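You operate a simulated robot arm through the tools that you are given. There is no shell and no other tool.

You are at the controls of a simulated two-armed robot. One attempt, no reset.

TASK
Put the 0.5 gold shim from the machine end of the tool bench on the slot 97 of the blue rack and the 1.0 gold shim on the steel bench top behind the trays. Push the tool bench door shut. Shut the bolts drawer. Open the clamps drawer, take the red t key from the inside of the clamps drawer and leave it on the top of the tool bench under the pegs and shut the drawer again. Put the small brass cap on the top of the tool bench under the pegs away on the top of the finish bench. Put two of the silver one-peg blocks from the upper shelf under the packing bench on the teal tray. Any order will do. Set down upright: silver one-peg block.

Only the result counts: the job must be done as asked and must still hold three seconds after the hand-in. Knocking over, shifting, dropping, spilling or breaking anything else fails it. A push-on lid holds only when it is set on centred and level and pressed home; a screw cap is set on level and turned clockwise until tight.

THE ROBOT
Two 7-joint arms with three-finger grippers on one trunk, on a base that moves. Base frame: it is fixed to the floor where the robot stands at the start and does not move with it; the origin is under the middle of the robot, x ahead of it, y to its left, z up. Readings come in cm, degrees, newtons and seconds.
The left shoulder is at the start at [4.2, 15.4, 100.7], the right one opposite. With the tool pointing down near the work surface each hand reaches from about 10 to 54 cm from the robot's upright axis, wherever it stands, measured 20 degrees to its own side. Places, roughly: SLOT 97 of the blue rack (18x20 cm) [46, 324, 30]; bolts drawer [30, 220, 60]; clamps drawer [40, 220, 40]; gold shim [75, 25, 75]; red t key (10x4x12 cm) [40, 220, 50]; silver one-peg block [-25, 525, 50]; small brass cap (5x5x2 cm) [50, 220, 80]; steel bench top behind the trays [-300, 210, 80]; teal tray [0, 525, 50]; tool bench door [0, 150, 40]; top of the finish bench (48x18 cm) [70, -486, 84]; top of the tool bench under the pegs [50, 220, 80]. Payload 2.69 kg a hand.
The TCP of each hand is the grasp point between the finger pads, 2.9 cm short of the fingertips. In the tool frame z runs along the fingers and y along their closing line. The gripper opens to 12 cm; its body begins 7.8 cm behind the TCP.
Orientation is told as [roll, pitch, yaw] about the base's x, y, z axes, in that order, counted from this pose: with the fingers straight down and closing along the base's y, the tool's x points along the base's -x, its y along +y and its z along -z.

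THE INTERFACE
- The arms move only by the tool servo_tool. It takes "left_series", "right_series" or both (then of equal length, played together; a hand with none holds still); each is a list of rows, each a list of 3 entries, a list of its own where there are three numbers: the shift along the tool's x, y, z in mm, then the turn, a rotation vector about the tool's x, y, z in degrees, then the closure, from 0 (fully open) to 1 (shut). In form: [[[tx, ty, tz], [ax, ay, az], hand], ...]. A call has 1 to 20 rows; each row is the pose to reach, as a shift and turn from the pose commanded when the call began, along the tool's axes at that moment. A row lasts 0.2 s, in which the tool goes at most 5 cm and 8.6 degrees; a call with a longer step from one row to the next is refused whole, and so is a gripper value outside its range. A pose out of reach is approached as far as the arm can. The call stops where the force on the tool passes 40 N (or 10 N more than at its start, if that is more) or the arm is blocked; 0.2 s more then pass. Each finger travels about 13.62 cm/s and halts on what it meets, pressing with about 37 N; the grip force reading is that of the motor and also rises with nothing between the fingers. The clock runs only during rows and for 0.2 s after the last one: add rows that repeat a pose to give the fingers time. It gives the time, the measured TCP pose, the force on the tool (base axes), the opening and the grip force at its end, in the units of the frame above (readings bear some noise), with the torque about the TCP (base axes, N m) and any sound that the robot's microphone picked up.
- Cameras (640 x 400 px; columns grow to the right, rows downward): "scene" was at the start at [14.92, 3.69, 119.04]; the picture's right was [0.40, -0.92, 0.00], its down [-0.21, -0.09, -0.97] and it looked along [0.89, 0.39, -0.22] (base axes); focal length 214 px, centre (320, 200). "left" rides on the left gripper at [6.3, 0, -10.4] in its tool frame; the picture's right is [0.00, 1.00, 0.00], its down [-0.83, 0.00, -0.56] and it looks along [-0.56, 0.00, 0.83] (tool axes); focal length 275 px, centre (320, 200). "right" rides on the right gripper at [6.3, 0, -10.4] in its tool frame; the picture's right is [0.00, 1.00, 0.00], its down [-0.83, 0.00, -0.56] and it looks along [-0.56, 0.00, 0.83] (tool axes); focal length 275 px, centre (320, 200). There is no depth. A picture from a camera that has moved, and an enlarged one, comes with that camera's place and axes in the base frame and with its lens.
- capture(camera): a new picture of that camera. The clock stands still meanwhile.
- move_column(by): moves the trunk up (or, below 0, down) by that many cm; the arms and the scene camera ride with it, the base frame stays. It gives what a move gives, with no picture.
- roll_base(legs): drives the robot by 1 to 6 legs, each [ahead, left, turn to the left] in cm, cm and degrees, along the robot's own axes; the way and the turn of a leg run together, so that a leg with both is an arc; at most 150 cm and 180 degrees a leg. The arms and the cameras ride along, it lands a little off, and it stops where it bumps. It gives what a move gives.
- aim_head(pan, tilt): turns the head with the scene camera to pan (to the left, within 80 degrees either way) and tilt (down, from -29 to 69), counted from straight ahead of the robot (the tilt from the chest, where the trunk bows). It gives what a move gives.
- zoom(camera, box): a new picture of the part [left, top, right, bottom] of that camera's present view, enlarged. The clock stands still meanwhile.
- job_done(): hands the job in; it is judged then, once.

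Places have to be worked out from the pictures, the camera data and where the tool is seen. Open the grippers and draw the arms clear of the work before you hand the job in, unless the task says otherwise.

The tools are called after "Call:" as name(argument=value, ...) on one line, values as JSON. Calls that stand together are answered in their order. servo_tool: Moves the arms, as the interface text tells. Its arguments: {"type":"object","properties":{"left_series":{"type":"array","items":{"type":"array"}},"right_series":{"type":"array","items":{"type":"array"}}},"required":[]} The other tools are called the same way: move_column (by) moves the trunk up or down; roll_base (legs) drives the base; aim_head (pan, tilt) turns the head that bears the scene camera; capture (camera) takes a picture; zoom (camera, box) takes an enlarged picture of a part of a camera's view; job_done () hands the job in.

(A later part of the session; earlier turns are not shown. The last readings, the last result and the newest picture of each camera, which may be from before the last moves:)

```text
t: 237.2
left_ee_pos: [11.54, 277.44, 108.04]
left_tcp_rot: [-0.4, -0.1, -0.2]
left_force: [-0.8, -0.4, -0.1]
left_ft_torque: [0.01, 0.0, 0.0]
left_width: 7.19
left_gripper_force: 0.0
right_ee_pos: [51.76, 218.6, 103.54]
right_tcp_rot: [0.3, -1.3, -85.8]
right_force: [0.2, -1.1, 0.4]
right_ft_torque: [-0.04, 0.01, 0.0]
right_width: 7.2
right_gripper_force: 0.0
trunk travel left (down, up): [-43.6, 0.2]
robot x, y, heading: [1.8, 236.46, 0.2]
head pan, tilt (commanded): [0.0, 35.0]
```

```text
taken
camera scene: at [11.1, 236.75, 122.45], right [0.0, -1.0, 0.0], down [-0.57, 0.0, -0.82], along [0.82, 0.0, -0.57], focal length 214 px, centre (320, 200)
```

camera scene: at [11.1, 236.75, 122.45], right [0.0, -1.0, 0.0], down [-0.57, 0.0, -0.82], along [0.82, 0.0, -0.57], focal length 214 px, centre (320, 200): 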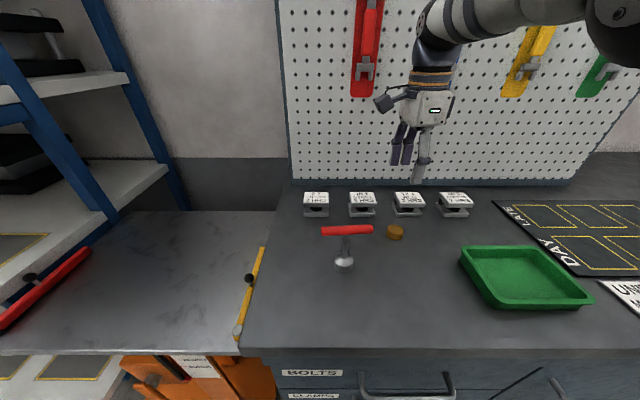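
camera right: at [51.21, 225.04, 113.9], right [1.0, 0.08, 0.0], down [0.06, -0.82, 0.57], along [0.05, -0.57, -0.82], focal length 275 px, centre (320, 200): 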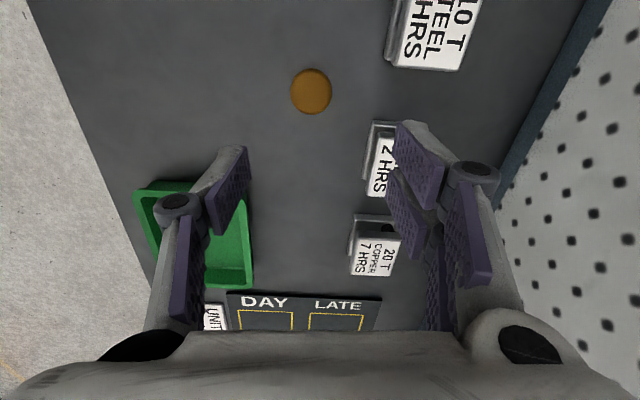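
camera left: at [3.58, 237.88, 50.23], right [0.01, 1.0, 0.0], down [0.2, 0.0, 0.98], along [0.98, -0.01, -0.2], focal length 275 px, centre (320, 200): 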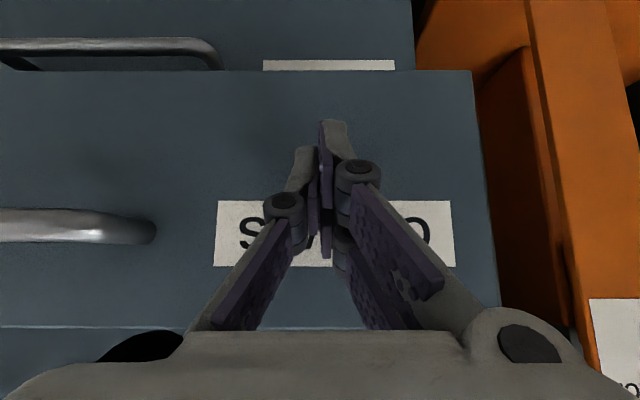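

The cap is centred at (51.0, 218.5). I descend with fingertips to just above the bench top and close.

Call:
servo_tool(right_series=[[[0, -3, 40], [0, 0, 0], 0.4], [[0, -7, 80], [0, 0, 0], 0.4], [[0, -7, 115], [0, 0, 0], 0.4], [[0, -7, 140], [0, 0, 0], 0.4], [[0, -7, 153], [0, 0, 0], 0.4], [[0, -7, 153], [0, 0, 0], 0.4]])

Call:
capture(camera="right")

```text
t: 238.6
left_ee_pos: [11.44, 277.36, 107.98]
left_tcp_rot: [-0.5, -0.2, -0.3]
left_force: [0.8, -1.0, -0.3]
left_ft_torque: [0.01, 0.02, 0.01]
left_width: 7.19
left_gripper_force: 0.0
right_ee_pos: [51.1, 218.32, 88.38]
right_tcp_rot: [0.3, -1.3, -85.8]
right_force: [0.0, -0.6, -0.3]
right_ft_torque: [0.0, 0.01, 0.0]
right_width: 7.22
right_gripper_force: 0.2
trunk travel left (down, up): [-43.6, 0.2]
robot x, y, heading: [2.11, 237.17, 0.3]
head pan, tilt (commanded): [0.0, 35.0]
```

```text
taken
camera right: at [50.65, 224.71, 98.6], right [1.0, 0.08, 0.0], down [0.06, -0.82, 0.57], along [0.05, -0.57, -0.82], focal length 275 px, centre (320, 200)
```

right: 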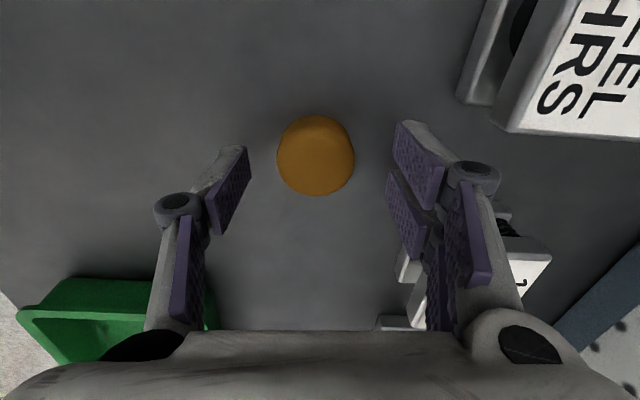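

The cap sits right between the fingertips. I close and lift.

Call:
servo_tool(right_series=[[[0, 0, 0], [0, 0, 0], 0.6], [[0, 0, 0], [0, 0, 0], 0.8], [[0, 0, 0], [0, 0, 0], 1], [[0, 0, 0], [0, 0, 0], 1], [[0, 0, -15], [0, 0, 0], 1], [[0, 0, -50], [0, 0, 0], 1], [[0, 0, -95], [0, 0, 0], 1], [[0, 0, -140], [0, 0, 0], 1], [[0, 0, -170], [0, 0, 0], 1]])

Call:
capture(camera="right")

Call:
capture(camera="scene")

```text
t: 240.6
left_ee_pos: [11.6, 277.44, 107.89]
left_tcp_rot: [-0.5, -0.1, -0.2]
left_force: [-0.1, 0.3, 0.5]
left_ft_torque: [0.04, -0.05, 0.01]
left_width: 7.21
left_gripper_force: 0.0
right_ee_pos: [50.93, 218.63, 105.29]
right_tcp_rot: [0.3, -1.3, -85.8]
right_force: [-0.7, 0.8, -0.8]
right_ft_torque: [0.01, 0.03, -0.04]
right_width: 4.02
right_gripper_force: 36.9
trunk travel left (down, up): [-43.6, 0.2]
robot x, y, heading: [1.91, 236.74, 0.2]
head pan, tilt (commanded): [0.0, 35.0]
```

```text
taken
camera right: at [50.56, 225.04, 115.61], right [1.0, 0.08, 0.0], down [0.06, -0.82, 0.57], along [0.05, -0.57, -0.82], focal length 275 px, centre (320, 200)
```

right: 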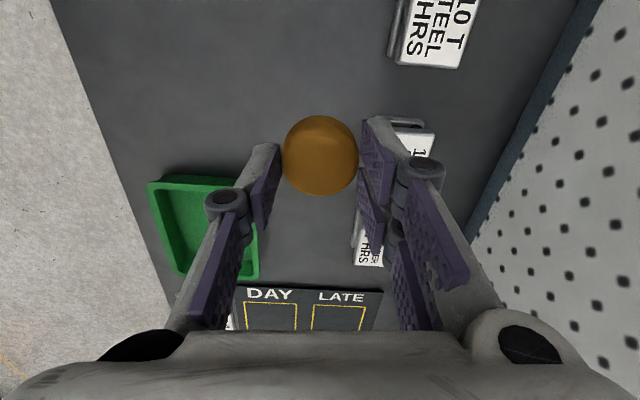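

```text
taken
camera scene: at [11.1, 236.77, 122.44], right [0.0, -1.0, 0.0], down [-0.57, 0.0, -0.82], along [0.82, 0.0, -0.57], focal length 214 px, centre (320, 200)
```

scene: 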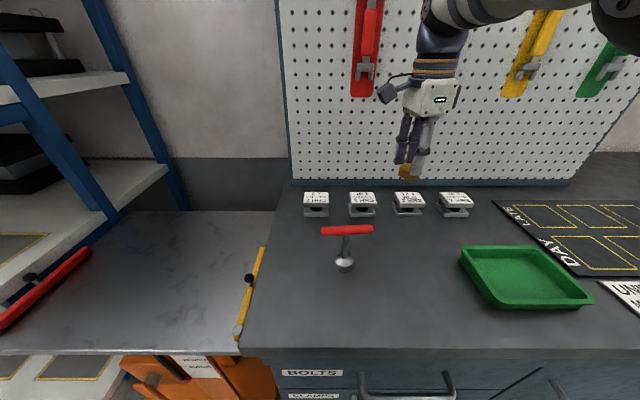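

The cap is held (4.0 cm wide). I back off and drive along the aisle toward the finish bench at y ≈ -486, stopping halfway to look.

Call:
roll_base(legs=[[-65, 0, 0], [0, 0, -90], [150, 0, 0], [150, 0, 0], [60, 0, 0]])

Call:
aim_head(pan=20, tilt=10)

Call:
capture(camera="scene")

```text
t: 265.1
left_ee_pos: [-21.52, -132.57, 108.0]
left_tcp_rot: [-0.5, -0.1, -90.0]
left_force: [0.5, -0.5, -0.7]
left_ft_torque: [0.04, 0.02, -0.02]
left_width: 7.2
left_gripper_force: 0.0
right_ee_pos: [-80.06, -172.35, 105.13]
right_tcp_rot: [0.2, -1.2, -175.5]
right_force: [-0.2, -0.8, 0.5]
right_ft_torque: [0.02, 0.03, -0.02]
right_width: 3.98
right_gripper_force: 36.8
trunk travel left (down, up): [-43.6, 0.2]
robot x, y, heading: [-62.25, -123.1, -89.2]
head pan, tilt (commanded): [0.0, 35.0]
```

```text
t: 266.0
left_ee_pos: [-21.53, -132.46, 108.03]
left_tcp_rot: [-0.6, -0.2, -90.0]
left_force: [-0.2, -0.2, -0.3]
left_ft_torque: [0.05, 0.0, -0.06]
left_width: 7.2
left_gripper_force: 0.1
right_ee_pos: [-80.11, -172.33, 105.23]
right_tcp_rot: [0.2, -1.2, -175.4]
right_force: [-0.8, -0.4, 0.6]
right_ft_torque: [0.01, 0.01, -0.03]
right_width: 4.0
right_gripper_force: 36.3
trunk travel left (down, up): [-43.6, 0.2]
robot x, y, heading: [-62.74, -122.77, -89.4]
head pan, tilt (commanded): [20.0, 10.0]
```

```text
taken
camera scene: at [-59.96, -132.58, 126.02], right [-0.97, -0.24, 0.0], down [-0.05, 0.21, -0.98], along [0.23, -0.95, -0.22], focal length 214 px, centre (320, 200)
```

scene: 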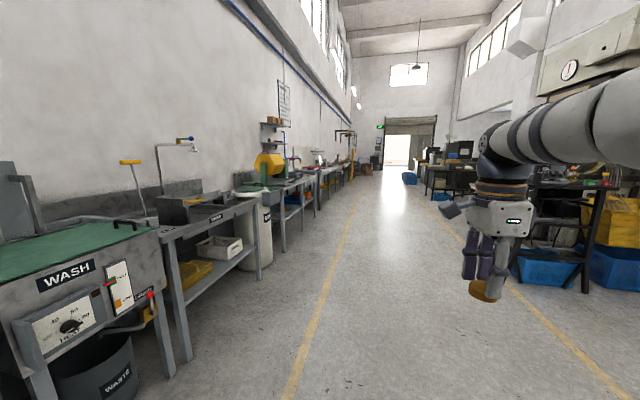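

The aisle is clear; I go on 300 cm and turn left to face the finish bench.

Call:
roll_base(legs=[[150, 0, 0], [150, 0, 0], [0, 0, 60]])

Call:
aim_head(pan=0, tilt=18)

Call:
capture(camera="scene")

```text
t: 283.0
left_ee_pos: [-31.21, -390.31, 107.92]
left_tcp_rot: [-0.6, -0.2, -28.7]
left_force: [0.6, -0.5, 0.0]
left_ft_torque: [0.0, 0.02, 0.01]
left_width: 7.18
left_gripper_force: 0.0
right_ee_pos: [-24.41, -460.92, 105.09]
right_tcp_rot: [0.2, -1.2, -114.2]
right_force: [0.7, -0.7, -0.2]
right_ft_torque: [-0.03, 0.0, -0.01]
right_width: 4.0
right_gripper_force: 36.8
trunk travel left (down, up): [-43.6, 0.2]
robot x, y, heading: [-58.85, -422.01, -28.0]
head pan, tilt (commanded): [20.0, 10.0]
```

```text
t: 283.9
left_ee_pos: [-31.1, -390.21, 107.85]
left_tcp_rot: [-0.5, -0.2, -28.7]
left_force: [-0.2, 0.3, 0.9]
left_ft_torque: [0.01, -0.01, 0.02]
left_width: 7.19
left_gripper_force: 0.1
right_ee_pos: [-24.39, -460.8, 105.28]
right_tcp_rot: [0.1, -1.4, -114.3]
right_force: [-0.2, 0.6, -0.3]
right_ft_torque: [0.0, -0.05, 0.01]
right_width: 3.98
right_gripper_force: 36.6
trunk travel left (down, up): [-43.6, 0.2]
robot x, y, heading: [-59.02, -421.44, -28.2]
head pan, tilt (commanded): [0.0, 18.0]
```

```text
taken
camera scene: at [-50.36, -426.14, 125.15], right [-0.47, -0.88, 0.0], down [-0.27, 0.15, -0.95], along [0.84, -0.45, -0.31], focal length 214 px, centre (320, 200)
```

scene: 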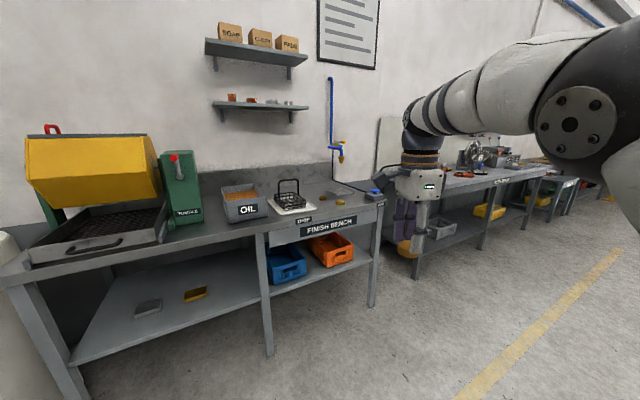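

Call:
zoom(camera="scene", box=[150, 130, 410, 290])

```text
2.46 times, centred on (280, 210) of scene
camera zoom: at [-50.36, -426.14, 125.15], right [-0.47, -0.88, 0.0], down [-0.27, 0.15, -0.95], along [0.84, -0.45, -0.31], focal length 528 px, centre (418, 175)
```

zoom: 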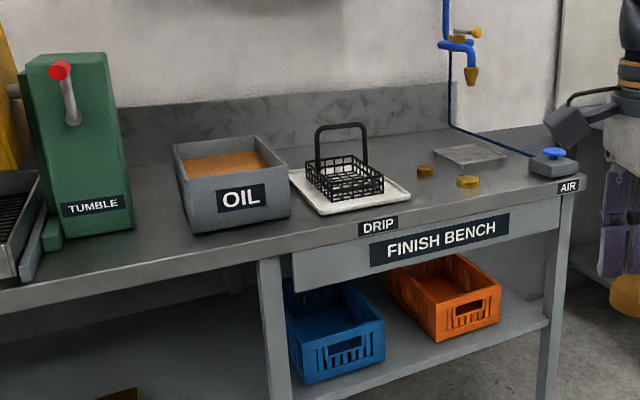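

I see the finish bench: two caps lie at (62, -489) and (51, -494), the drip tray at y ≈ -464, a grille near (72, -509). I'll set our cap near (70, -484), the middle of the free area; I align to heading 0 and approach.

Call:
roll_base(legs=[[0, 0, 28.2], [0, -44, 0], [60, 0, 0]])

Call:
aim_head(pan=-10, tilt=35)

Call:
capture(camera="scene")

Call:
capture(camera="right")

```text
t: 292.2
left_ee_pos: [10.4, -424.91, 107.8]
left_tcp_rot: [-0.6, -0.2, -0.5]
left_force: [-0.4, -0.2, -0.4]
left_ft_torque: [0.02, -0.01, 0.04]
left_width: 7.2
left_gripper_force: 0.1
right_ee_pos: [49.74, -483.84, 105.04]
right_tcp_rot: [0.2, -1.4, -86.0]
right_force: [-0.3, 0.4, -0.4]
right_ft_torque: [0.01, 0.02, 0.0]
right_width: 3.95
right_gripper_force: 36.8
trunk travel left (down, up): [-43.6, 0.2]
robot x, y, heading: [0.66, -466.12, 0.2]
head pan, tilt (commanded): [0.0, 18.0]
```

```text
t: 293.0
left_ee_pos: [10.44, -424.91, 108.04]
left_tcp_rot: [-0.6, -0.2, -0.5]
left_force: [0.1, -0.9, 0.3]
left_ft_torque: [0.04, 0.02, -0.02]
left_width: 7.19
left_gripper_force: 0.0
right_ee_pos: [49.69, -483.93, 105.3]
right_tcp_rot: [0.2, -1.3, -86.1]
right_force: [0.0, 0.1, -0.3]
right_ft_torque: [-0.02, -0.03, 0.01]
right_width: 3.97
right_gripper_force: 36.5
trunk travel left (down, up): [-43.6, 0.2]
robot x, y, heading: [0.56, -465.62, -0.0]
head pan, tilt (commanded): [-10.0, 35.0]
```

```text
taken
camera scene: at [9.77, -467.14, 122.45], right [-0.17, -0.98, 0.0], down [-0.56, 0.1, -0.82], along [0.81, -0.14, -0.57], focal length 214 px, centre (320, 200)
```

scene: 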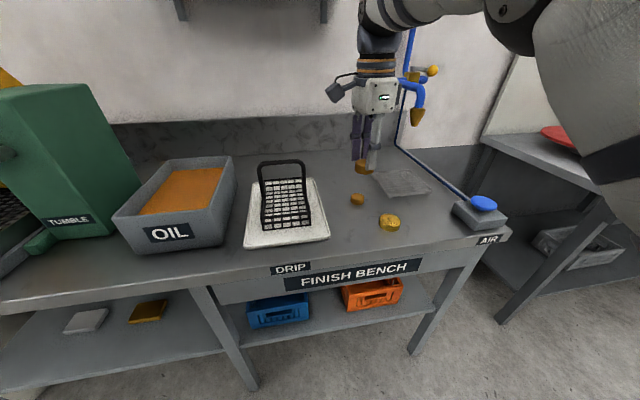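

```text
taken
camera right: at [49.32, -477.49, 115.56], right [1.0, 0.07, 0.0], down [0.06, -0.82, 0.57], along [0.05, -0.57, -0.82], focal length 275 px, centre (320, 200)
```

right: 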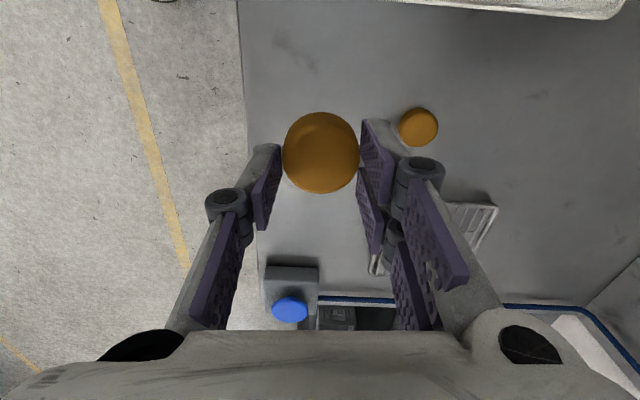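

The bench front is at about x = 42 here and the spot near (70, -484) is free. I drive ahead 20 cm and lower the cap.

Call:
roll_base(legs=[[20, 0, 0]])

Call:
servo_tool(right_series=[[[0, 0, 40], [0, 0, 0], 1], [[0, 0, 80], [0, 0, 0], 1], [[0, 0, 115], [0, 0, 0], 1], [[0, 0, 140], [0, 0, 0], 1], [[0, 0, 150], [0, 0, 0], 1], [[0, 0, 150], [0, 0, 0], 1]])

Call:
capture(camera="scene")

Call:
capture(camera="right")

```text
t: 294.6
left_ee_pos: [30.48, -425.14, 107.85]
left_tcp_rot: [-0.7, -0.1, -0.4]
left_force: [-0.3, 1.0, -0.1]
left_ft_torque: [-0.01, 0.06, 0.01]
left_width: 7.19
left_gripper_force: 0.0
right_ee_pos: [69.66, -484.02, 105.25]
right_tcp_rot: [0.1, -1.3, -86.1]
right_force: [0.3, -0.6, -0.3]
right_ft_torque: [0.0, 0.03, -0.04]
right_width: 3.97
right_gripper_force: 37.4
trunk travel left (down, up): [-43.6, 0.2]
robot x, y, heading: [20.76, -465.43, -0.1]
head pan, tilt (commanded): [-10.0, 35.0]
```

```text
t: 296.0
left_ee_pos: [30.39, -424.98, 107.98]
left_tcp_rot: [-0.6, -0.2, -0.5]
left_force: [0.0, 0.0, -0.3]
left_ft_torque: [-0.01, 0.01, 0.0]
left_width: 7.19
left_gripper_force: 0.0
right_ee_pos: [69.78, -484.29, 90.21]
right_tcp_rot: [0.3, -1.3, -86.0]
right_force: [0.4, 0.4, -0.2]
right_ft_torque: [0.0, 0.0, -0.02]
right_width: 3.99
right_gripper_force: 37.1
trunk travel left (down, up): [-43.6, 0.2]
robot x, y, heading: [20.83, -465.6, 0.1]
head pan, tilt (commanded): [-10.0, 35.0]
```

```text
taken
camera scene: at [29.75, -467.17, 122.44], right [-0.17, -0.98, 0.0], down [-0.56, 0.1, -0.82], along [0.81, -0.14, -0.57], focal length 214 px, centre (320, 200)
```

scene: 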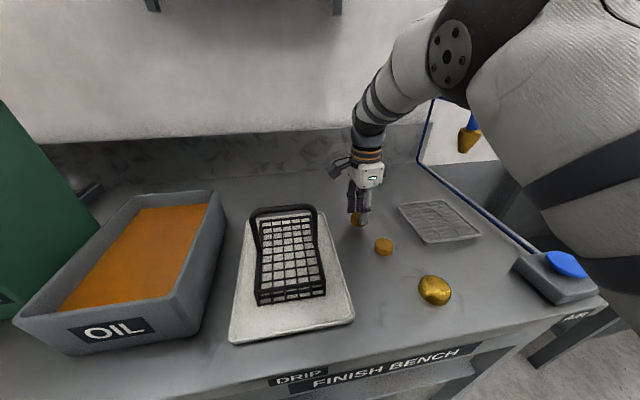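

```text
taken
camera right: at [69.32, -477.89, 100.58], right [1.0, 0.07, 0.0], down [0.06, -0.82, 0.57], along [0.05, -0.57, -0.82], focal length 275 px, centre (320, 200)
```

right: 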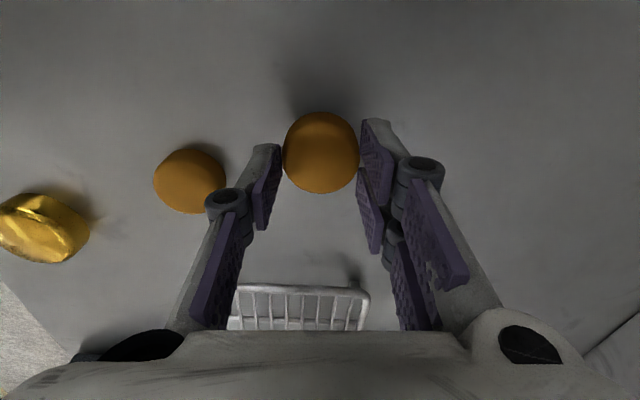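

Cap 1 is a bit near the thumb, so I shift 2 cm further in +x and slightly +y, then lower to the surface in small steps.

Call:
servo_tool(right_series=[[[4, 11, 0], [0, 0, 0], 1], [[8, 23, 0], [0, 0, 0], 1], [[8, 23, 8], [0, 0, 0], 1], [[8, 23, 12], [0, 0, 0], 1], [[8, 23, 15], [0, 0, 0], 1], [[8, 23, 18], [0, 0, 0], 1], [[8, 23, 20], [0, 0, 0], 1]])

```text
t: 297.6
left_ee_pos: [30.48, -424.95, 108.06]
left_tcp_rot: [-0.6, -0.1, -0.5]
left_force: [0.4, -1.3, -0.3]
left_ft_torque: [0.0, 0.0, 0.02]
left_width: 7.21
left_gripper_force: 0.0
right_ee_pos: [72.08, -483.41, 88.22]
right_tcp_rot: [0.5, -1.4, -86.2]
right_force: [-0.2, -0.4, 3.9]
right_ft_torque: [-0.02, 0.08, 0.03]
right_width: 3.97
right_gripper_force: 36.8
trunk travel left (down, up): [-43.6, 0.2]
robot x, y, heading: [20.87, -465.78, 0.2]
head pan, tilt (commanded): [-10.0, 35.0]
```

It touches (4 N). I open and lift away.

Call:
servo_tool(right_series=[[[0, 0, 1], [0, 0, 0], 0.8], [[0, 0, 1], [0, 0, 0], 0.6], [[0, 0, 1], [0, 0, 0], 0.52], [[0, 0, 1], [0, 0, 0], 0.52], [[0, 0, -30], [0, 0, 0], 0.52], [[0, 0, -75], [0, 0, 0], 0.52], [[0, 0, -120], [0, 0, 0], 0.52], [[0, 0, -160], [0, 0, 0], 0.52]])

Call:
capture(camera="right")

Call:
capture(camera="scene")

```text
t: 299.4
left_ee_pos: [30.37, -424.95, 107.91]
left_tcp_rot: [-0.6, -0.2, -0.5]
left_force: [-1.6, 0.0, 0.4]
left_ft_torque: [-0.02, -0.04, 0.04]
left_width: 7.2
left_gripper_force: 0.0
right_ee_pos: [72.09, -483.08, 104.26]
right_tcp_rot: [0.2, -1.3, -86.2]
right_force: [-0.6, -0.1, 0.6]
right_ft_torque: [0.01, 0.0, 0.0]
right_width: 5.79
right_gripper_force: 0.1
trunk travel left (down, up): [-43.6, 0.2]
robot x, y, heading: [20.83, -465.82, -0.2]
head pan, tilt (commanded): [-10.0, 35.0]
```

```text
taken
camera right: at [71.52, -476.65, 114.6], right [1.0, 0.07, 0.0], down [0.06, -0.82, 0.57], along [0.05, -0.57, -0.82], focal length 275 px, centre (320, 200)
```

right: 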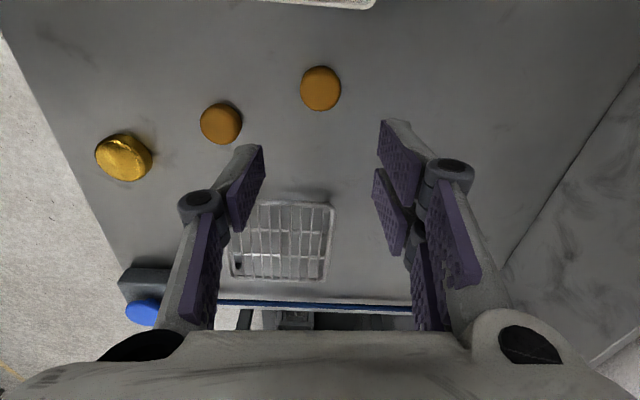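

```text
taken
camera scene: at [29.73, -467.17, 122.45], right [-0.17, -0.98, 0.0], down [-0.56, 0.1, -0.82], along [0.81, -0.14, -0.57], focal length 214 px, centre (320, 200)
```

scene: 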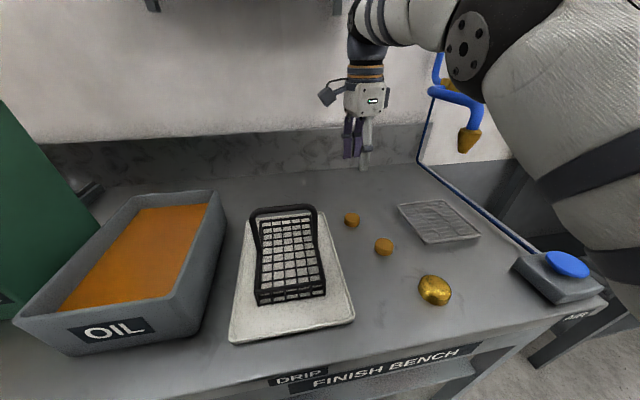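

The cap lies on the finish bench by itself. I back out and drive up the aisle to the machine end for the 0.5 shim.

Call:
roll_base(legs=[[-85, 0, 0], [0, 0, 90], [150, 0, 0], [150, 0, 0], [110, 0, 0]])

Call:
aim_head(pan=-30, tilt=25)

Call:
capture(camera="scene")

```text
t: 327.1
left_ee_pos: [-97.14, -43.75, 107.91]
left_tcp_rot: [-0.7, -0.1, 88.1]
left_force: [-0.5, 0.1, -0.1]
left_ft_torque: [0.0, 0.0, 0.01]
left_width: 7.21
left_gripper_force: 0.0
right_ee_pos: [-38.17, -3.7, 104.22]
right_tcp_rot: [0.3, -1.2, 2.4]
right_force: [-0.3, -0.5, -0.7]
right_ft_torque: [0.0, -0.02, 0.02]
right_width: 5.75
right_gripper_force: 0.0
trunk travel left (down, up): [-43.6, 0.2]
robot x, y, heading: [-56.89, -54.46, 88.4]
head pan, tilt (commanded): [-10.0, 35.0]
```

```text
t: 327.9
left_ee_pos: [-97.29, -43.74, 108.01]
left_tcp_rot: [-0.6, -0.2, 88.1]
left_force: [-0.1, 0.8, 0.4]
left_ft_torque: [-0.01, -0.02, -0.01]
left_width: 7.21
left_gripper_force: 0.0
right_ee_pos: [-38.24, -3.66, 103.98]
right_tcp_rot: [0.2, -1.2, 2.5]
right_force: [0.1, 0.3, -0.3]
right_ft_torque: [-0.03, 0.04, 0.03]
right_width: 5.74
right_gripper_force: 0.1
trunk travel left (down, up): [-43.6, 0.2]
robot x, y, heading: [-56.76, -54.72, 88.3]
head pan, tilt (commanded): [-30.0, 25.0]
```

```text
taken
camera scene: at [-52.08, -46.3, 124.01], right [0.85, -0.52, 0.0], down [-0.22, -0.36, -0.91], along [0.47, 0.77, -0.42], focal length 214 px, centre (320, 200)
```

scene: 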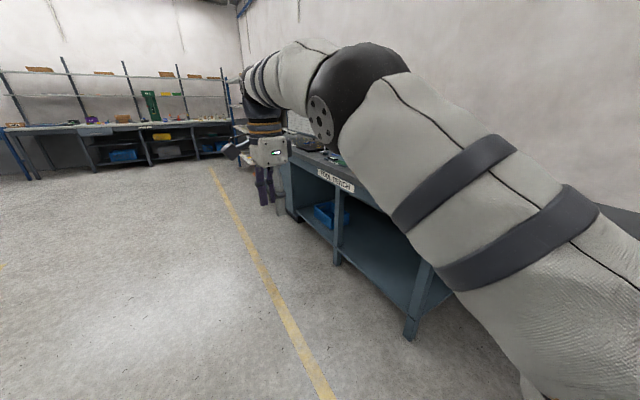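

I turn to heading 75 and strafe to (20, -60) outside the bench's right end, with the hand passing over the empty bench corner at z 104.

Call:
roll_base(legs=[[0, 0, -13.3], [14.6, -75.8, 0]])

Call:
aim_head(pan=0, tilt=35)

Call:
capture(camera="scene")

```text
t: 334.9
left_ee_pos: [-16.72, -39.88, 107.91]
left_tcp_rot: [-0.6, -0.3, 74.6]
left_force: [0.2, 0.6, -0.1]
left_ft_torque: [0.03, -0.02, -0.01]
left_width: 7.19
left_gripper_force: 0.0
right_ee_pos: [49.99, -14.64, 104.18]
right_tcp_rot: [0.2, -1.4, -11.0]
right_force: [0.3, 0.0, 0.0]
right_ft_torque: [-0.02, 0.02, -0.02]
right_width: 5.77
right_gripper_force: 0.1
trunk travel left (down, up): [-43.6, 0.2]
robot x, y, heading: [19.65, -59.86, 75.0]
head pan, tilt (commanded): [-30.0, 25.0]
```

```text
t: 335.9
left_ee_pos: [-16.85, -39.94, 107.84]
left_tcp_rot: [-0.6, -0.2, 74.6]
left_force: [0.1, -0.3, 0.3]
left_ft_torque: [-0.01, 0.02, 0.01]
left_width: 7.24
left_gripper_force: 0.1
right_ee_pos: [49.94, -14.61, 104.17]
right_tcp_rot: [0.3, -1.3, -11.0]
right_force: [-0.4, -0.4, 0.2]
right_ft_torque: [0.0, -0.01, 0.0]
right_width: 5.78
right_gripper_force: 0.1
trunk travel left (down, up): [-43.6, 0.2]
robot x, y, heading: [19.78, -59.67, 75.0]
head pan, tilt (commanded): [0.0, 35.0]
```

```text
taken
camera scene: at [22.32, -50.89, 122.44], right [0.97, -0.26, 0.0], down [-0.15, -0.55, -0.82], along [0.21, 0.79, -0.57], focal length 214 px, centre (320, 200)
```

scene: 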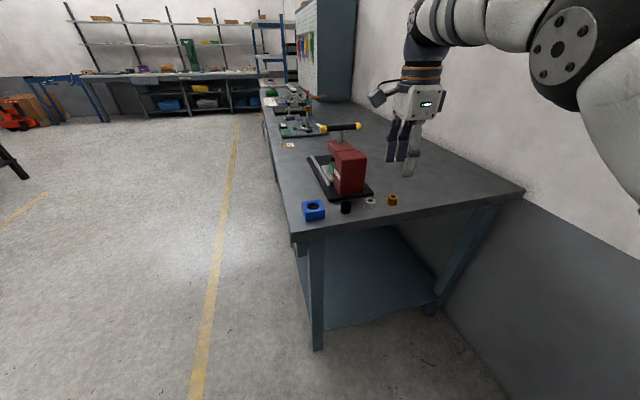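

Clear. I move diagonally so the right hand comes above the 0.5 shim, keeping off the machine column and lever.

Call:
roll_base(legs=[[38, -18.5, 0]])

Call:
capture(camera="scene")

Call:
capture(camera="right")

```text
t: 338.7
left_ee_pos: [11.17, -8.72, 108.05]
left_tcp_rot: [-0.6, -0.2, 74.7]
left_force: [0.1, 1.3, 0.0]
left_ft_torque: [-0.01, 0.02, 0.0]
left_width: 7.2
left_gripper_force: 0.0
right_ee_pos: [77.93, 16.67, 104.16]
right_tcp_rot: [0.3, -1.3, -10.7]
right_force: [0.9, 0.5, 0.3]
right_ft_torque: [-0.02, 0.04, -0.01]
right_width: 5.78
right_gripper_force: 0.0
trunk travel left (down, up): [-43.6, 0.2]
robot x, y, heading: [47.98, -28.86, 75.1]
head pan, tilt (commanded): [0.0, 35.0]
stopped in leg 1: the robot was blocked; the commanded pose is now the measured one
```

```text
taken
camera scene: at [50.28, -19.53, 122.44], right [0.97, -0.26, 0.0], down [-0.15, -0.55, -0.82], along [0.21, 0.79, -0.57], focal length 214 px, centre (320, 200)
```

scene: 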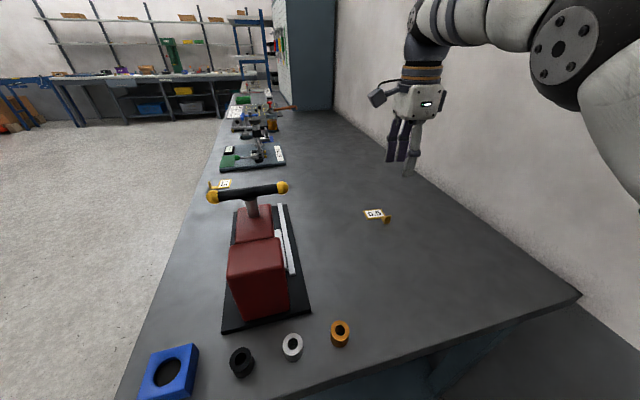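

```text
taken
camera right: at [71.52, 17.8, 114.55], right [0.18, 0.98, 0.01], down [0.8, -0.15, 0.57], along [0.56, -0.1, -0.82], focal length 275 px, centre (320, 200)
```

right: 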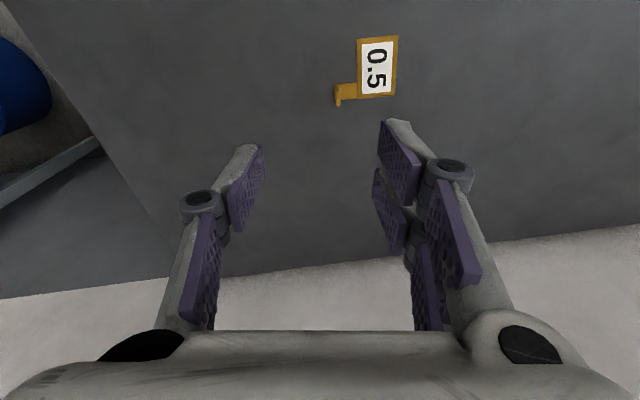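

The robot stopped just touching the bench; the 0.5 shim is right below the hand. I back off 1 cm and measure the tab enlarged.

Call:
roll_base(legs=[[-1, 0, 0]])

Call:
zoom(camera="right", box=[300, 20, 420, 120])

```text
t: 339.4
left_ee_pos: [10.8, -9.66, 107.83]
left_tcp_rot: [-0.7, -0.2, 74.7]
left_force: [0.5, -0.6, -0.5]
left_ft_torque: [0.03, 0.04, 0.03]
left_width: 7.21
left_gripper_force: 0.0
right_ee_pos: [77.53, 15.72, 104.28]
right_tcp_rot: [0.3, -1.2, -10.7]
right_force: [-0.3, -0.6, -0.2]
right_ft_torque: [-0.03, 0.0, 0.01]
right_width: 5.77
right_gripper_force: 0.0
trunk travel left (down, up): [-43.6, 0.2]
robot x, y, heading: [47.9, -29.63, 75.2]
head pan, tilt (commanded): [0.0, 35.0]
```

```text
4.00 times, centred on (360, 70) of right
camera zoom: at [71.29, 16.85, 114.51], right [0.18, 0.98, 0.0], down [0.8, -0.15, 0.57], along [0.56, -0.1, -0.82], focal length 1101 px, centre (160, 720)
```

zoom: 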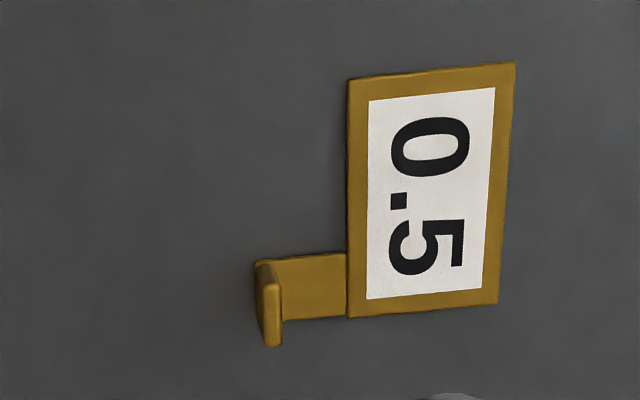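

The tab spans x 78.3–79.6 at y 18.3 (top 86.9), yaw about -7. I shift the robot 5 cm right for reach and go to the pre-grasp above it.

Call:
roll_base(legs=[[1.2, -5, 0]])

Call:
servo_tool(right_series=[[[12, 5, 30], [0, 0, -1], 0.6], [[25, 9, 60], [0, 0, -2], 0.6], [[37, 14, 90], [0, 0, -3], 0.6], [[49, 18, 115], [0, 0, -4], 0.6], [[49, 18, 120], [0, 0, -4], 0.6], [[49, 18, 120], [0, 0, -4], 0.6]])

Call:
capture(camera="right")

```text
t: 340.5
left_ee_pos: [15.97, -9.77, 107.93]
left_tcp_rot: [-0.6, -0.2, 74.8]
left_force: [1.3, -0.8, 0.0]
left_ft_torque: [-0.01, -0.01, 0.03]
left_width: 7.2
left_gripper_force: 0.0
right_ee_pos: [82.86, 15.77, 104.12]
right_tcp_rot: [0.3, -1.2, -10.8]
right_force: [0.5, -0.4, 0.0]
right_ft_torque: [0.01, 0.05, 0.03]
right_width: 5.76
right_gripper_force: 0.0
trunk travel left (down, up): [-43.6, 0.2]
robot x, y, heading: [52.79, -29.8, 75.4]
head pan, tilt (commanded): [0.0, 35.0]
```

```text
t: 341.9
left_ee_pos: [15.99, -9.73, 107.94]
left_tcp_rot: [-0.5, -0.2, 74.7]
left_force: [0.3, -0.4, -0.2]
left_ft_torque: [-0.01, -0.04, 0.0]
left_width: 7.19
left_gripper_force: 0.1
right_ee_pos: [78.61, 18.37, 92.03]
right_tcp_rot: [0.2, -1.3, -6.8]
right_force: [-0.1, 0.0, 0.2]
right_ft_torque: [0.04, 0.0, -0.02]
right_width: 4.82
right_gripper_force: 0.0
trunk travel left (down, up): [-43.6, 0.2]
robot x, y, heading: [52.87, -29.61, 75.0]
head pan, tilt (commanded): [0.0, 35.0]
```

```text
taken
camera right: at [72.07, 18.97, 102.39], right [0.11, 0.99, 0.0], down [0.81, -0.1, 0.57], along [0.57, -0.06, -0.82], focal length 275 px, centre (320, 200)
```

right: 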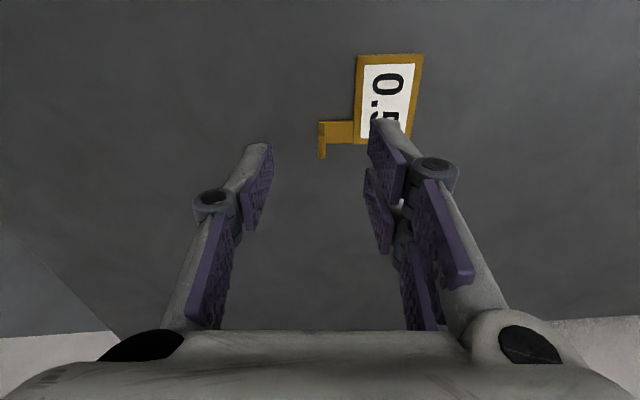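

Aligned. I descend 4.1 cm with a 4 mm offset so the tab meets one paired finger, then close and lift.

Call:
servo_tool(right_series=[[[2, 0, 15], [0, 0, 0], 0.6], [[4, 0, 30], [0, 0, 0], 0.6], [[5, 0, 41], [0, 0, 0], 0.6], [[5, 0, 41], [0, 0, 0], 0.6]])

Call:
capture(camera="right")

Call:
servo_tool(right_series=[[[0, 0, 0], [0, 0, 0], 0.8], [[0, 0, 0], [0, 0, 0], 1], [[0, 0, 0], [0, 0, 0], 1], [[0, 0, 0], [0, 0, 0], 1]])

Call:
capture(camera="right")

```text
t: 342.9
left_ee_pos: [16.04, -9.67, 107.92]
left_tcp_rot: [-0.6, -0.2, 74.8]
left_force: [-0.4, 0.3, -0.3]
left_ft_torque: [0.02, 0.01, 0.02]
left_width: 7.2
left_gripper_force: 0.0
right_ee_pos: [78.04, 18.42, 87.86]
right_tcp_rot: [0.2, -1.3, -6.7]
right_force: [-0.6, -0.9, -0.8]
right_ft_torque: [-0.01, -0.01, -0.01]
right_width: 4.81
right_gripper_force: 0.0
trunk travel left (down, up): [-43.6, 0.2]
robot x, y, heading: [52.63, -29.57, 75.3]
head pan, tilt (commanded): [0.0, 35.0]
```

```text
taken
camera right: at [71.68, 18.99, 98.29], right [0.11, 0.99, 0.0], down [0.81, -0.1, 0.57], along [0.57, -0.06, -0.82], focal length 275 px, centre (320, 200)
```

right: 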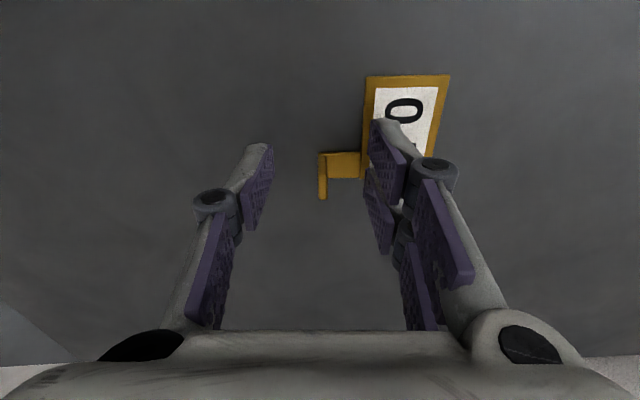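

```text
t: 343.9
left_ee_pos: [16.15, -9.66, 108.0]
left_tcp_rot: [-0.6, -0.2, 74.9]
left_force: [-0.2, 0.6, 0.9]
left_ft_torque: [-0.01, -0.01, -0.03]
left_width: 7.21
left_gripper_force: 0.1
right_ee_pos: [78.19, 18.31, 87.89]
right_tcp_rot: [0.2, -1.3, -6.8]
right_force: [0.7, 0.5, -0.1]
right_ft_torque: [-0.01, 0.05, 0.02]
right_width: 0.62
right_gripper_force: 33.2
trunk travel left (down, up): [-43.6, 0.2]
robot x, y, heading: [52.89, -29.63, 74.9]
head pan, tilt (commanded): [0.0, 35.0]
```

```text
taken
camera right: at [71.7, 19.0, 98.29], right [0.11, 0.99, 0.0], down [0.81, -0.1, 0.57], along [0.57, -0.06, -0.82], focal length 275 px, centre (320, 200)
```

right: 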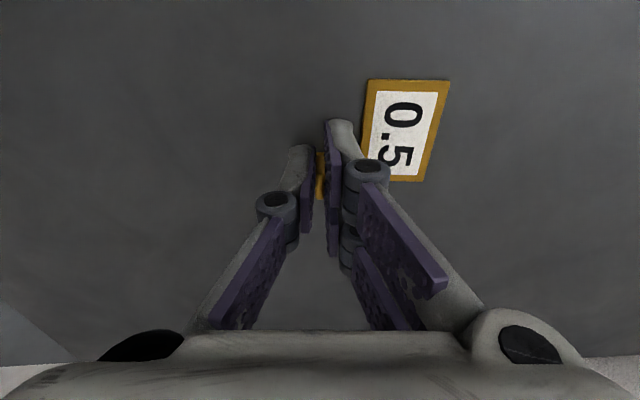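

The 0.5 tab is held (0.62 cm, 33 N). I lift it to z ≈ 105 and back out along the same diagonal.

Call:
servo_tool(right_series=[[[0, 0, -20], [0, 0, 0], 1], [[0, 0, -60], [0, 0, 0], 1], [[0, 0, -100], [0, 0, 0], 1], [[0, 0, -140], [0, 0, 0], 1], [[0, 0, -165], [0, 0, 0], 1]])

Call:
capture(camera="right")

Call:
roll_base(legs=[[-39, 24, 0], [-14, 75, 0]])

```text
t: 345.1
left_ee_pos: [16.02, -9.71, 107.79]
left_tcp_rot: [-0.5, -0.2, 74.8]
left_force: [0.1, -0.8, 0.0]
left_ft_torque: [0.0, -0.02, 0.0]
left_width: 7.19
left_gripper_force: 0.0
right_ee_pos: [77.75, 17.9, 104.39]
right_tcp_rot: [0.1, -1.3, -6.9]
right_force: [0.3, -0.2, -1.6]
right_ft_torque: [-0.01, -0.01, 0.03]
right_width: 0.6
right_gripper_force: 32.6
right hand out of reach, approached as far as the arm can: row 5
trunk travel left (down, up): [-43.6, 0.2]
robot x, y, heading: [53.02, -29.73, 75.1]
head pan, tilt (commanded): [0.0, 35.0]
```

```text
taken
camera right: at [71.38, 18.64, 114.74], right [0.11, 0.99, 0.0], down [0.81, -0.09, 0.57], along [0.57, -0.06, -0.82], focal length 275 px, centre (320, 200)
```

right: 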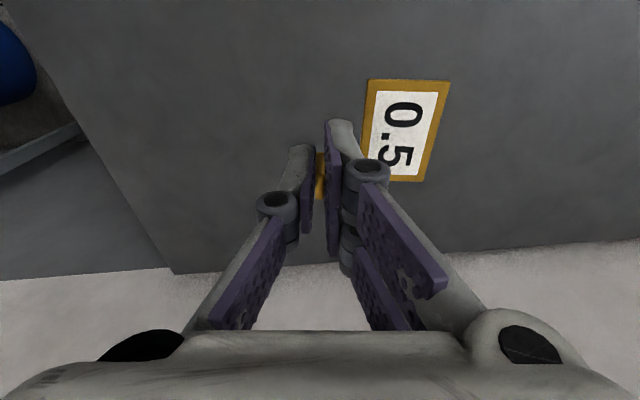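

```text
t: 353.6
left_ee_pos: [-93.74, -35.8, 107.85]
left_tcp_rot: [-0.7, -0.2, 74.7]
left_force: [-0.8, -0.1, -0.3]
left_ft_torque: [0.0, -0.03, 0.0]
left_width: 7.2
left_gripper_force: 0.1
right_ee_pos: [-31.9, -8.11, 104.48]
right_tcp_rot: [0.2, -1.2, -6.9]
right_force: [0.2, -0.4, -0.8]
right_ft_torque: [-0.03, -0.02, 0.01]
right_width: 0.6
right_gripper_force: 33.0
trunk travel left (down, up): [-43.6, 0.2]
robot x, y, heading: [-56.57, -55.7, 75.3]
head pan, tilt (commanded): [0.0, 35.0]
```

I carry the 0.5 shim along the aisle to a point in front of slot 97 and turn to face the rack.

Call:
roll_base(legs=[[0, 0, 14.7], [150, 0, 0], [150, 10, 0], [88, 0, 0], [0, 0, -90]])

Call:
aim_head(pan=0, tilt=35)

Call:
capture(camera="scene")

```text
refused: leg 3 is longer than a leg can be; nothing moved
```

```text
t: 354.2
left_ee_pos: [-93.59, -35.88, 107.98]
left_tcp_rot: [-0.6, -0.2, 74.6]
left_force: [-0.3, 0.6, 0.0]
left_ft_torque: [0.02, 0.0, 0.02]
left_width: 7.2
left_gripper_force: 0.0
right_ee_pos: [-31.9, -8.13, 104.33]
right_tcp_rot: [0.2, -1.3, -6.8]
right_force: [0.0, 0.4, -0.2]
right_ft_torque: [-0.02, 0.01, 0.02]
right_width: 0.59
right_gripper_force: 32.8
trunk travel left (down, up): [-43.6, 0.2]
robot x, y, heading: [-57.13, -55.41, 74.9]
head pan, tilt (commanded): [0.0, 35.0]
```

```text
taken
camera scene: at [-54.55, -46.78, 122.44], right [0.97, -0.26, 0.0], down [-0.15, -0.55, -0.82], along [0.21, 0.79, -0.57], focal length 214 px, centre (320, 200)
```

scene: 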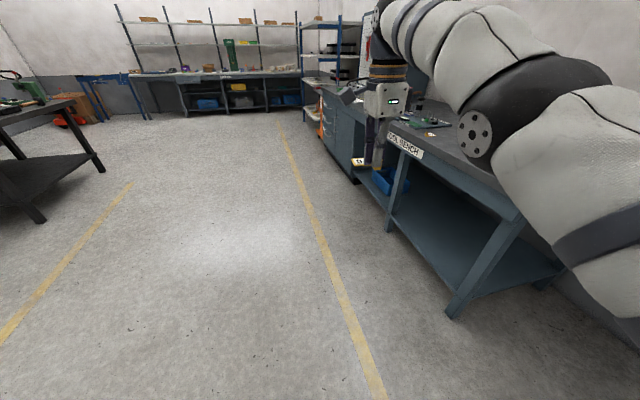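

One leg was a touch too long; I resend with legs inside the limit.

Call:
roll_base(legs=[[0, 0, 14.7], [148, 5, 0], [148, 5, 0], [92, 0, 0], [0, 0, -90]])

Call:
capture(camera="scene")

```text
t: 377.7
left_ee_pos: [-54.5, 374.34, 108.02]
left_tcp_rot: [-0.6, -0.1, -1.2]
left_force: [0.0, 0.5, -0.6]
left_ft_torque: [0.0, 0.0, 0.01]
left_width: 7.2
left_gripper_force: 0.1
right_ee_pos: [-12.41, 321.27, 104.31]
right_tcp_rot: [0.2, -1.3, -82.8]
right_force: [1.3, 0.0, -1.7]
right_ft_torque: [-0.02, 0.01, 0.01]
right_width: 0.6
right_gripper_force: 33.0
trunk travel left (down, up): [-43.6, 0.2]
robot x, y, heading: [-64.58, 333.53, -0.6]
head pan, tilt (commanded): [0.0, 35.0]
```

```text
taken
camera scene: at [-55.4, 333.75, 122.44], right [-0.01, -1.0, 0.0], down [-0.57, 0.01, -0.82], along [0.82, -0.01, -0.57], focal length 214 px, centre (320, 200)
```

scene: 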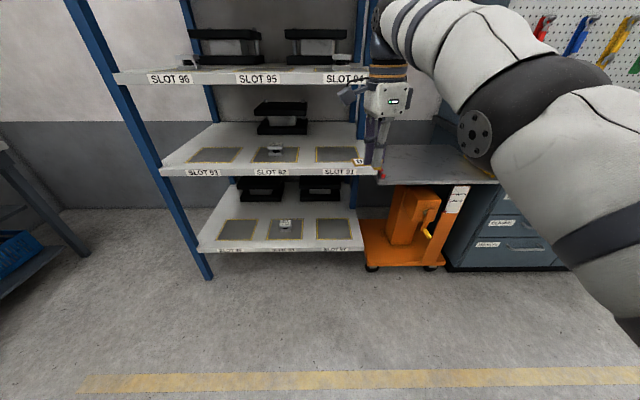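

Call:
zoom(camera="scene", box=[180, 120, 480, 290])

```text
2.13 times, centred on (330, 205) of scene
camera zoom: at [-55.4, 333.75, 122.44], right [-0.01, -1.0, 0.0], down [-0.57, 0.01, -0.82], along [0.82, -0.01, -0.57], focal length 458 px, centre (299, 189)
```

zoom: 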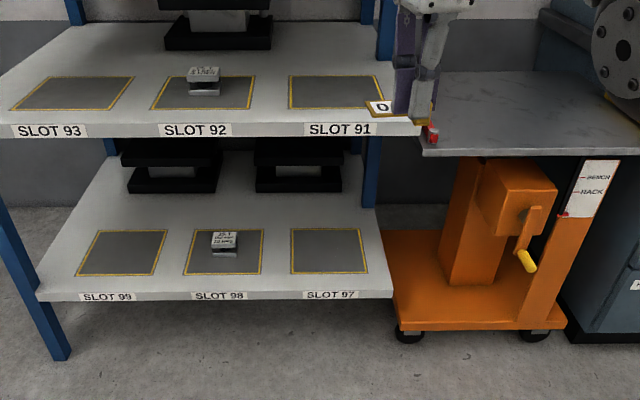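

Slot 97's patch spans about x 36.5–55.5, y 313.5–334.5 on the shelf at z 30, with 47 cm of room above. I lower the trunk in steps, watching that the hand keeps its pose.

Call:
move_column(by=-20)

Call:
move_column(by=-14)

Call:
capture(camera="scene")

```text
t: 379.9
left_ee_pos: [-54.44, 374.49, 87.93]
left_tcp_rot: [-0.7, -0.1, -1.1]
left_force: [-0.6, -0.8, 0.0]
left_ft_torque: [0.02, 0.02, 0.02]
left_width: 7.24
left_gripper_force: 0.1
right_ee_pos: [-11.6, 321.24, 80.02]
right_tcp_rot: [-5.6, -0.5, -82.7]
right_force: [0.3, -0.4, 0.1]
right_ft_torque: [-0.01, 0.02, -0.01]
right_width: 0.58
right_gripper_force: 32.3
trunk travel left (down, up): [-23.6, 20.2]
robot x, y, heading: [-64.53, 333.89, -0.6]
head pan, tilt (commanded): [0.0, 35.0]
```

```text
t: 381.6
left_ee_pos: [-54.34, 374.47, 73.89]
left_tcp_rot: [-0.6, -0.3, -1.3]
left_force: [0.1, -0.2, -1.0]
left_ft_torque: [0.0, -0.02, 0.02]
left_width: 7.22
left_gripper_force: 0.0
right_ee_pos: [-9.35, 321.28, 58.4]
right_tcp_rot: [-14.3, 0.8, -82.7]
right_force: [0.1, 0.3, -0.4]
right_ft_torque: [0.02, 0.0, 0.02]
right_width: 0.59
right_gripper_force: 33.1
trunk travel left (down, up): [-9.6, 34.2]
robot x, y, heading: [-64.6, 334.17, -0.4]
head pan, tilt (commanded): [0.0, 35.0]
```

```text
taken
camera scene: at [-40.14, 333.55, 85.32], right [-0.01, -1.0, 0.0], down [-0.57, 0.01, -0.82], along [0.82, -0.01, -0.57], focal length 214 px, centre (320, 200)
```

scene: 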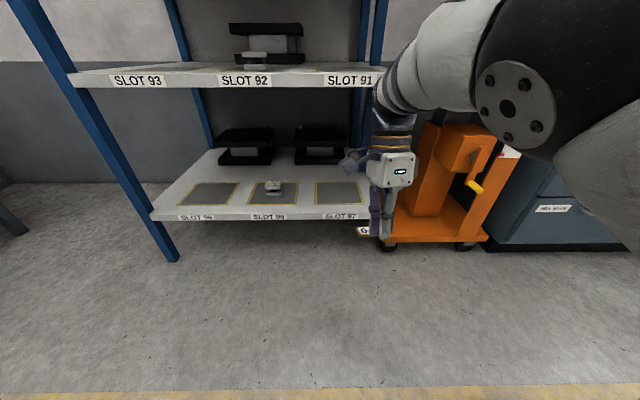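

The hand tipped back 14° as the trunk lowered. I level it again while moving forward 10 and down 13 cm, still in front of the shelf.

Call:
servo_tool(right_series=[[[-1, 26, 20], [-3, 0, 0], 1], [[-1, 52, 40], [-6, 0, 0], 1], [[-2, 78, 60], [-9, 0, 0], 1], [[-3, 104, 80], [-12, 0, 0], 1], [[-3, 129, 101], [-14.3, 0, 0], 1], [[-3, 129, 101], [-14.3, 0, 0], 1]])

Call:
capture(camera="scene")

Call:
capture(camera="right")

```text
t: 383.0
left_ee_pos: [-54.45, 374.5, 73.88]
left_tcp_rot: [-0.5, -0.2, -1.2]
left_force: [0.7, -0.7, 0.3]
left_ft_torque: [-0.02, 0.02, 0.01]
left_width: 7.2
left_gripper_force: 0.0
right_ee_pos: [0.41, 322.46, 45.28]
right_tcp_rot: [0.0, 0.8, -82.7]
right_force: [-0.2, -0.5, 0.0]
right_ft_torque: [0.0, 0.01, -0.01]
right_width: 0.6
right_gripper_force: 33.1
trunk travel left (down, up): [-9.6, 34.2]
robot x, y, heading: [-64.62, 333.96, -0.6]
head pan, tilt (commanded): [0.0, 35.0]
```

```text
taken
camera scene: at [-40.12, 333.56, 85.31], right [-0.01, -1.0, 0.0], down [-0.57, 0.01, -0.82], along [0.82, -0.01, -0.57], focal length 214 px, centre (320, 200)
```

scene: 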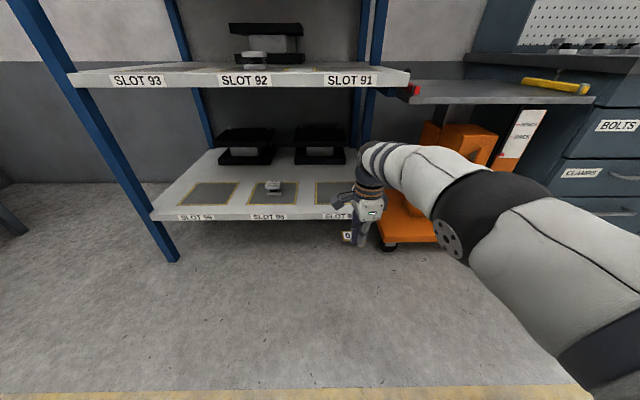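

```text
taken
camera right: at [-0.23, 328.38, 55.85], right [0.99, 0.13, 0.0], down [0.11, -0.83, 0.54], along [0.07, -0.54, -0.84], focal length 275 px, centre (320, 200)
```

right: 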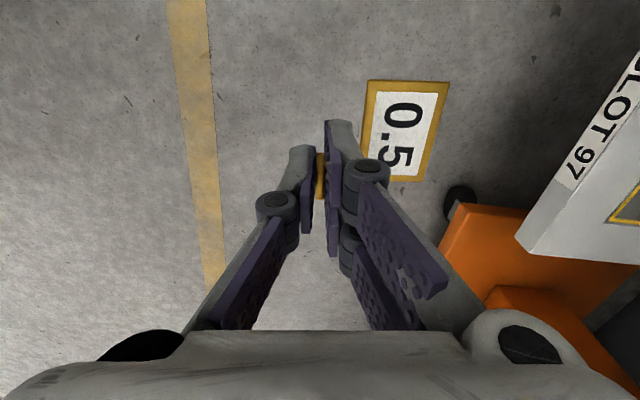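

Level at z 45, below shelf 2 and above shelf 1. I drive ahead 40 cm so the shim comes over slot 97.

Call:
roll_base(legs=[[40, 0, 0.5]])

Call:
capture(camera="scene")

Call:
capture(camera="right")

```text
t: 385.4
left_ee_pos: [-15.04, 374.34, 73.96]
left_tcp_rot: [-0.6, -0.2, -0.4]
left_force: [-0.3, 0.6, -0.4]
left_ft_torque: [-0.01, -0.01, 0.01]
left_width: 7.2
left_gripper_force: 0.2
right_ee_pos: [40.44, 323.11, 45.42]
right_tcp_rot: [0.0, 0.8, -81.9]
right_force: [0.3, 0.5, -0.4]
right_ft_torque: [0.02, 0.0, 0.03]
right_width: 0.63
right_gripper_force: 33.0
trunk travel left (down, up): [-9.6, 34.2]
robot x, y, heading: [-24.71, 333.86, 0.3]
head pan, tilt (commanded): [0.0, 35.0]
```

```text
taken
camera scene: at [-0.3, 333.62, 85.31], right [0.0, -1.0, 0.0], down [-0.57, 0.0, -0.82], along [0.82, 0.0, -0.57], focal length 214 px, centre (320, 200)
```

scene: 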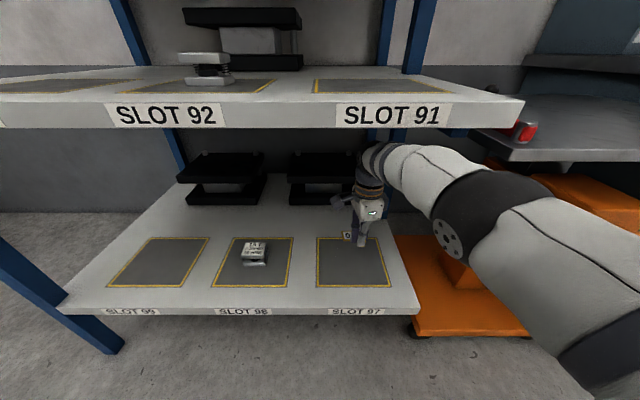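

```text
taken
camera right: at [39.64, 328.97, 55.88], right [0.99, 0.14, 0.0], down [0.12, -0.83, 0.54], along [0.08, -0.54, -0.84], focal length 275 px, centre (320, 200)
```

right: 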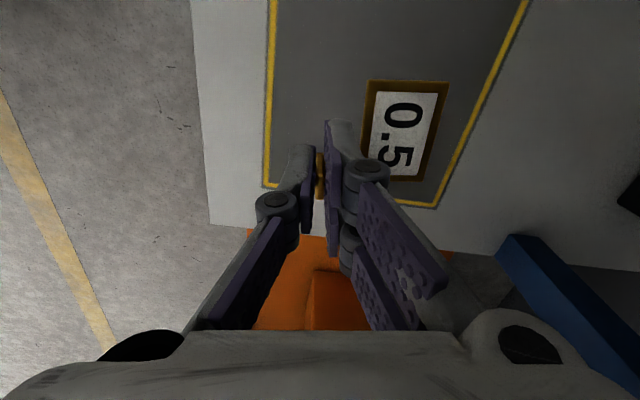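

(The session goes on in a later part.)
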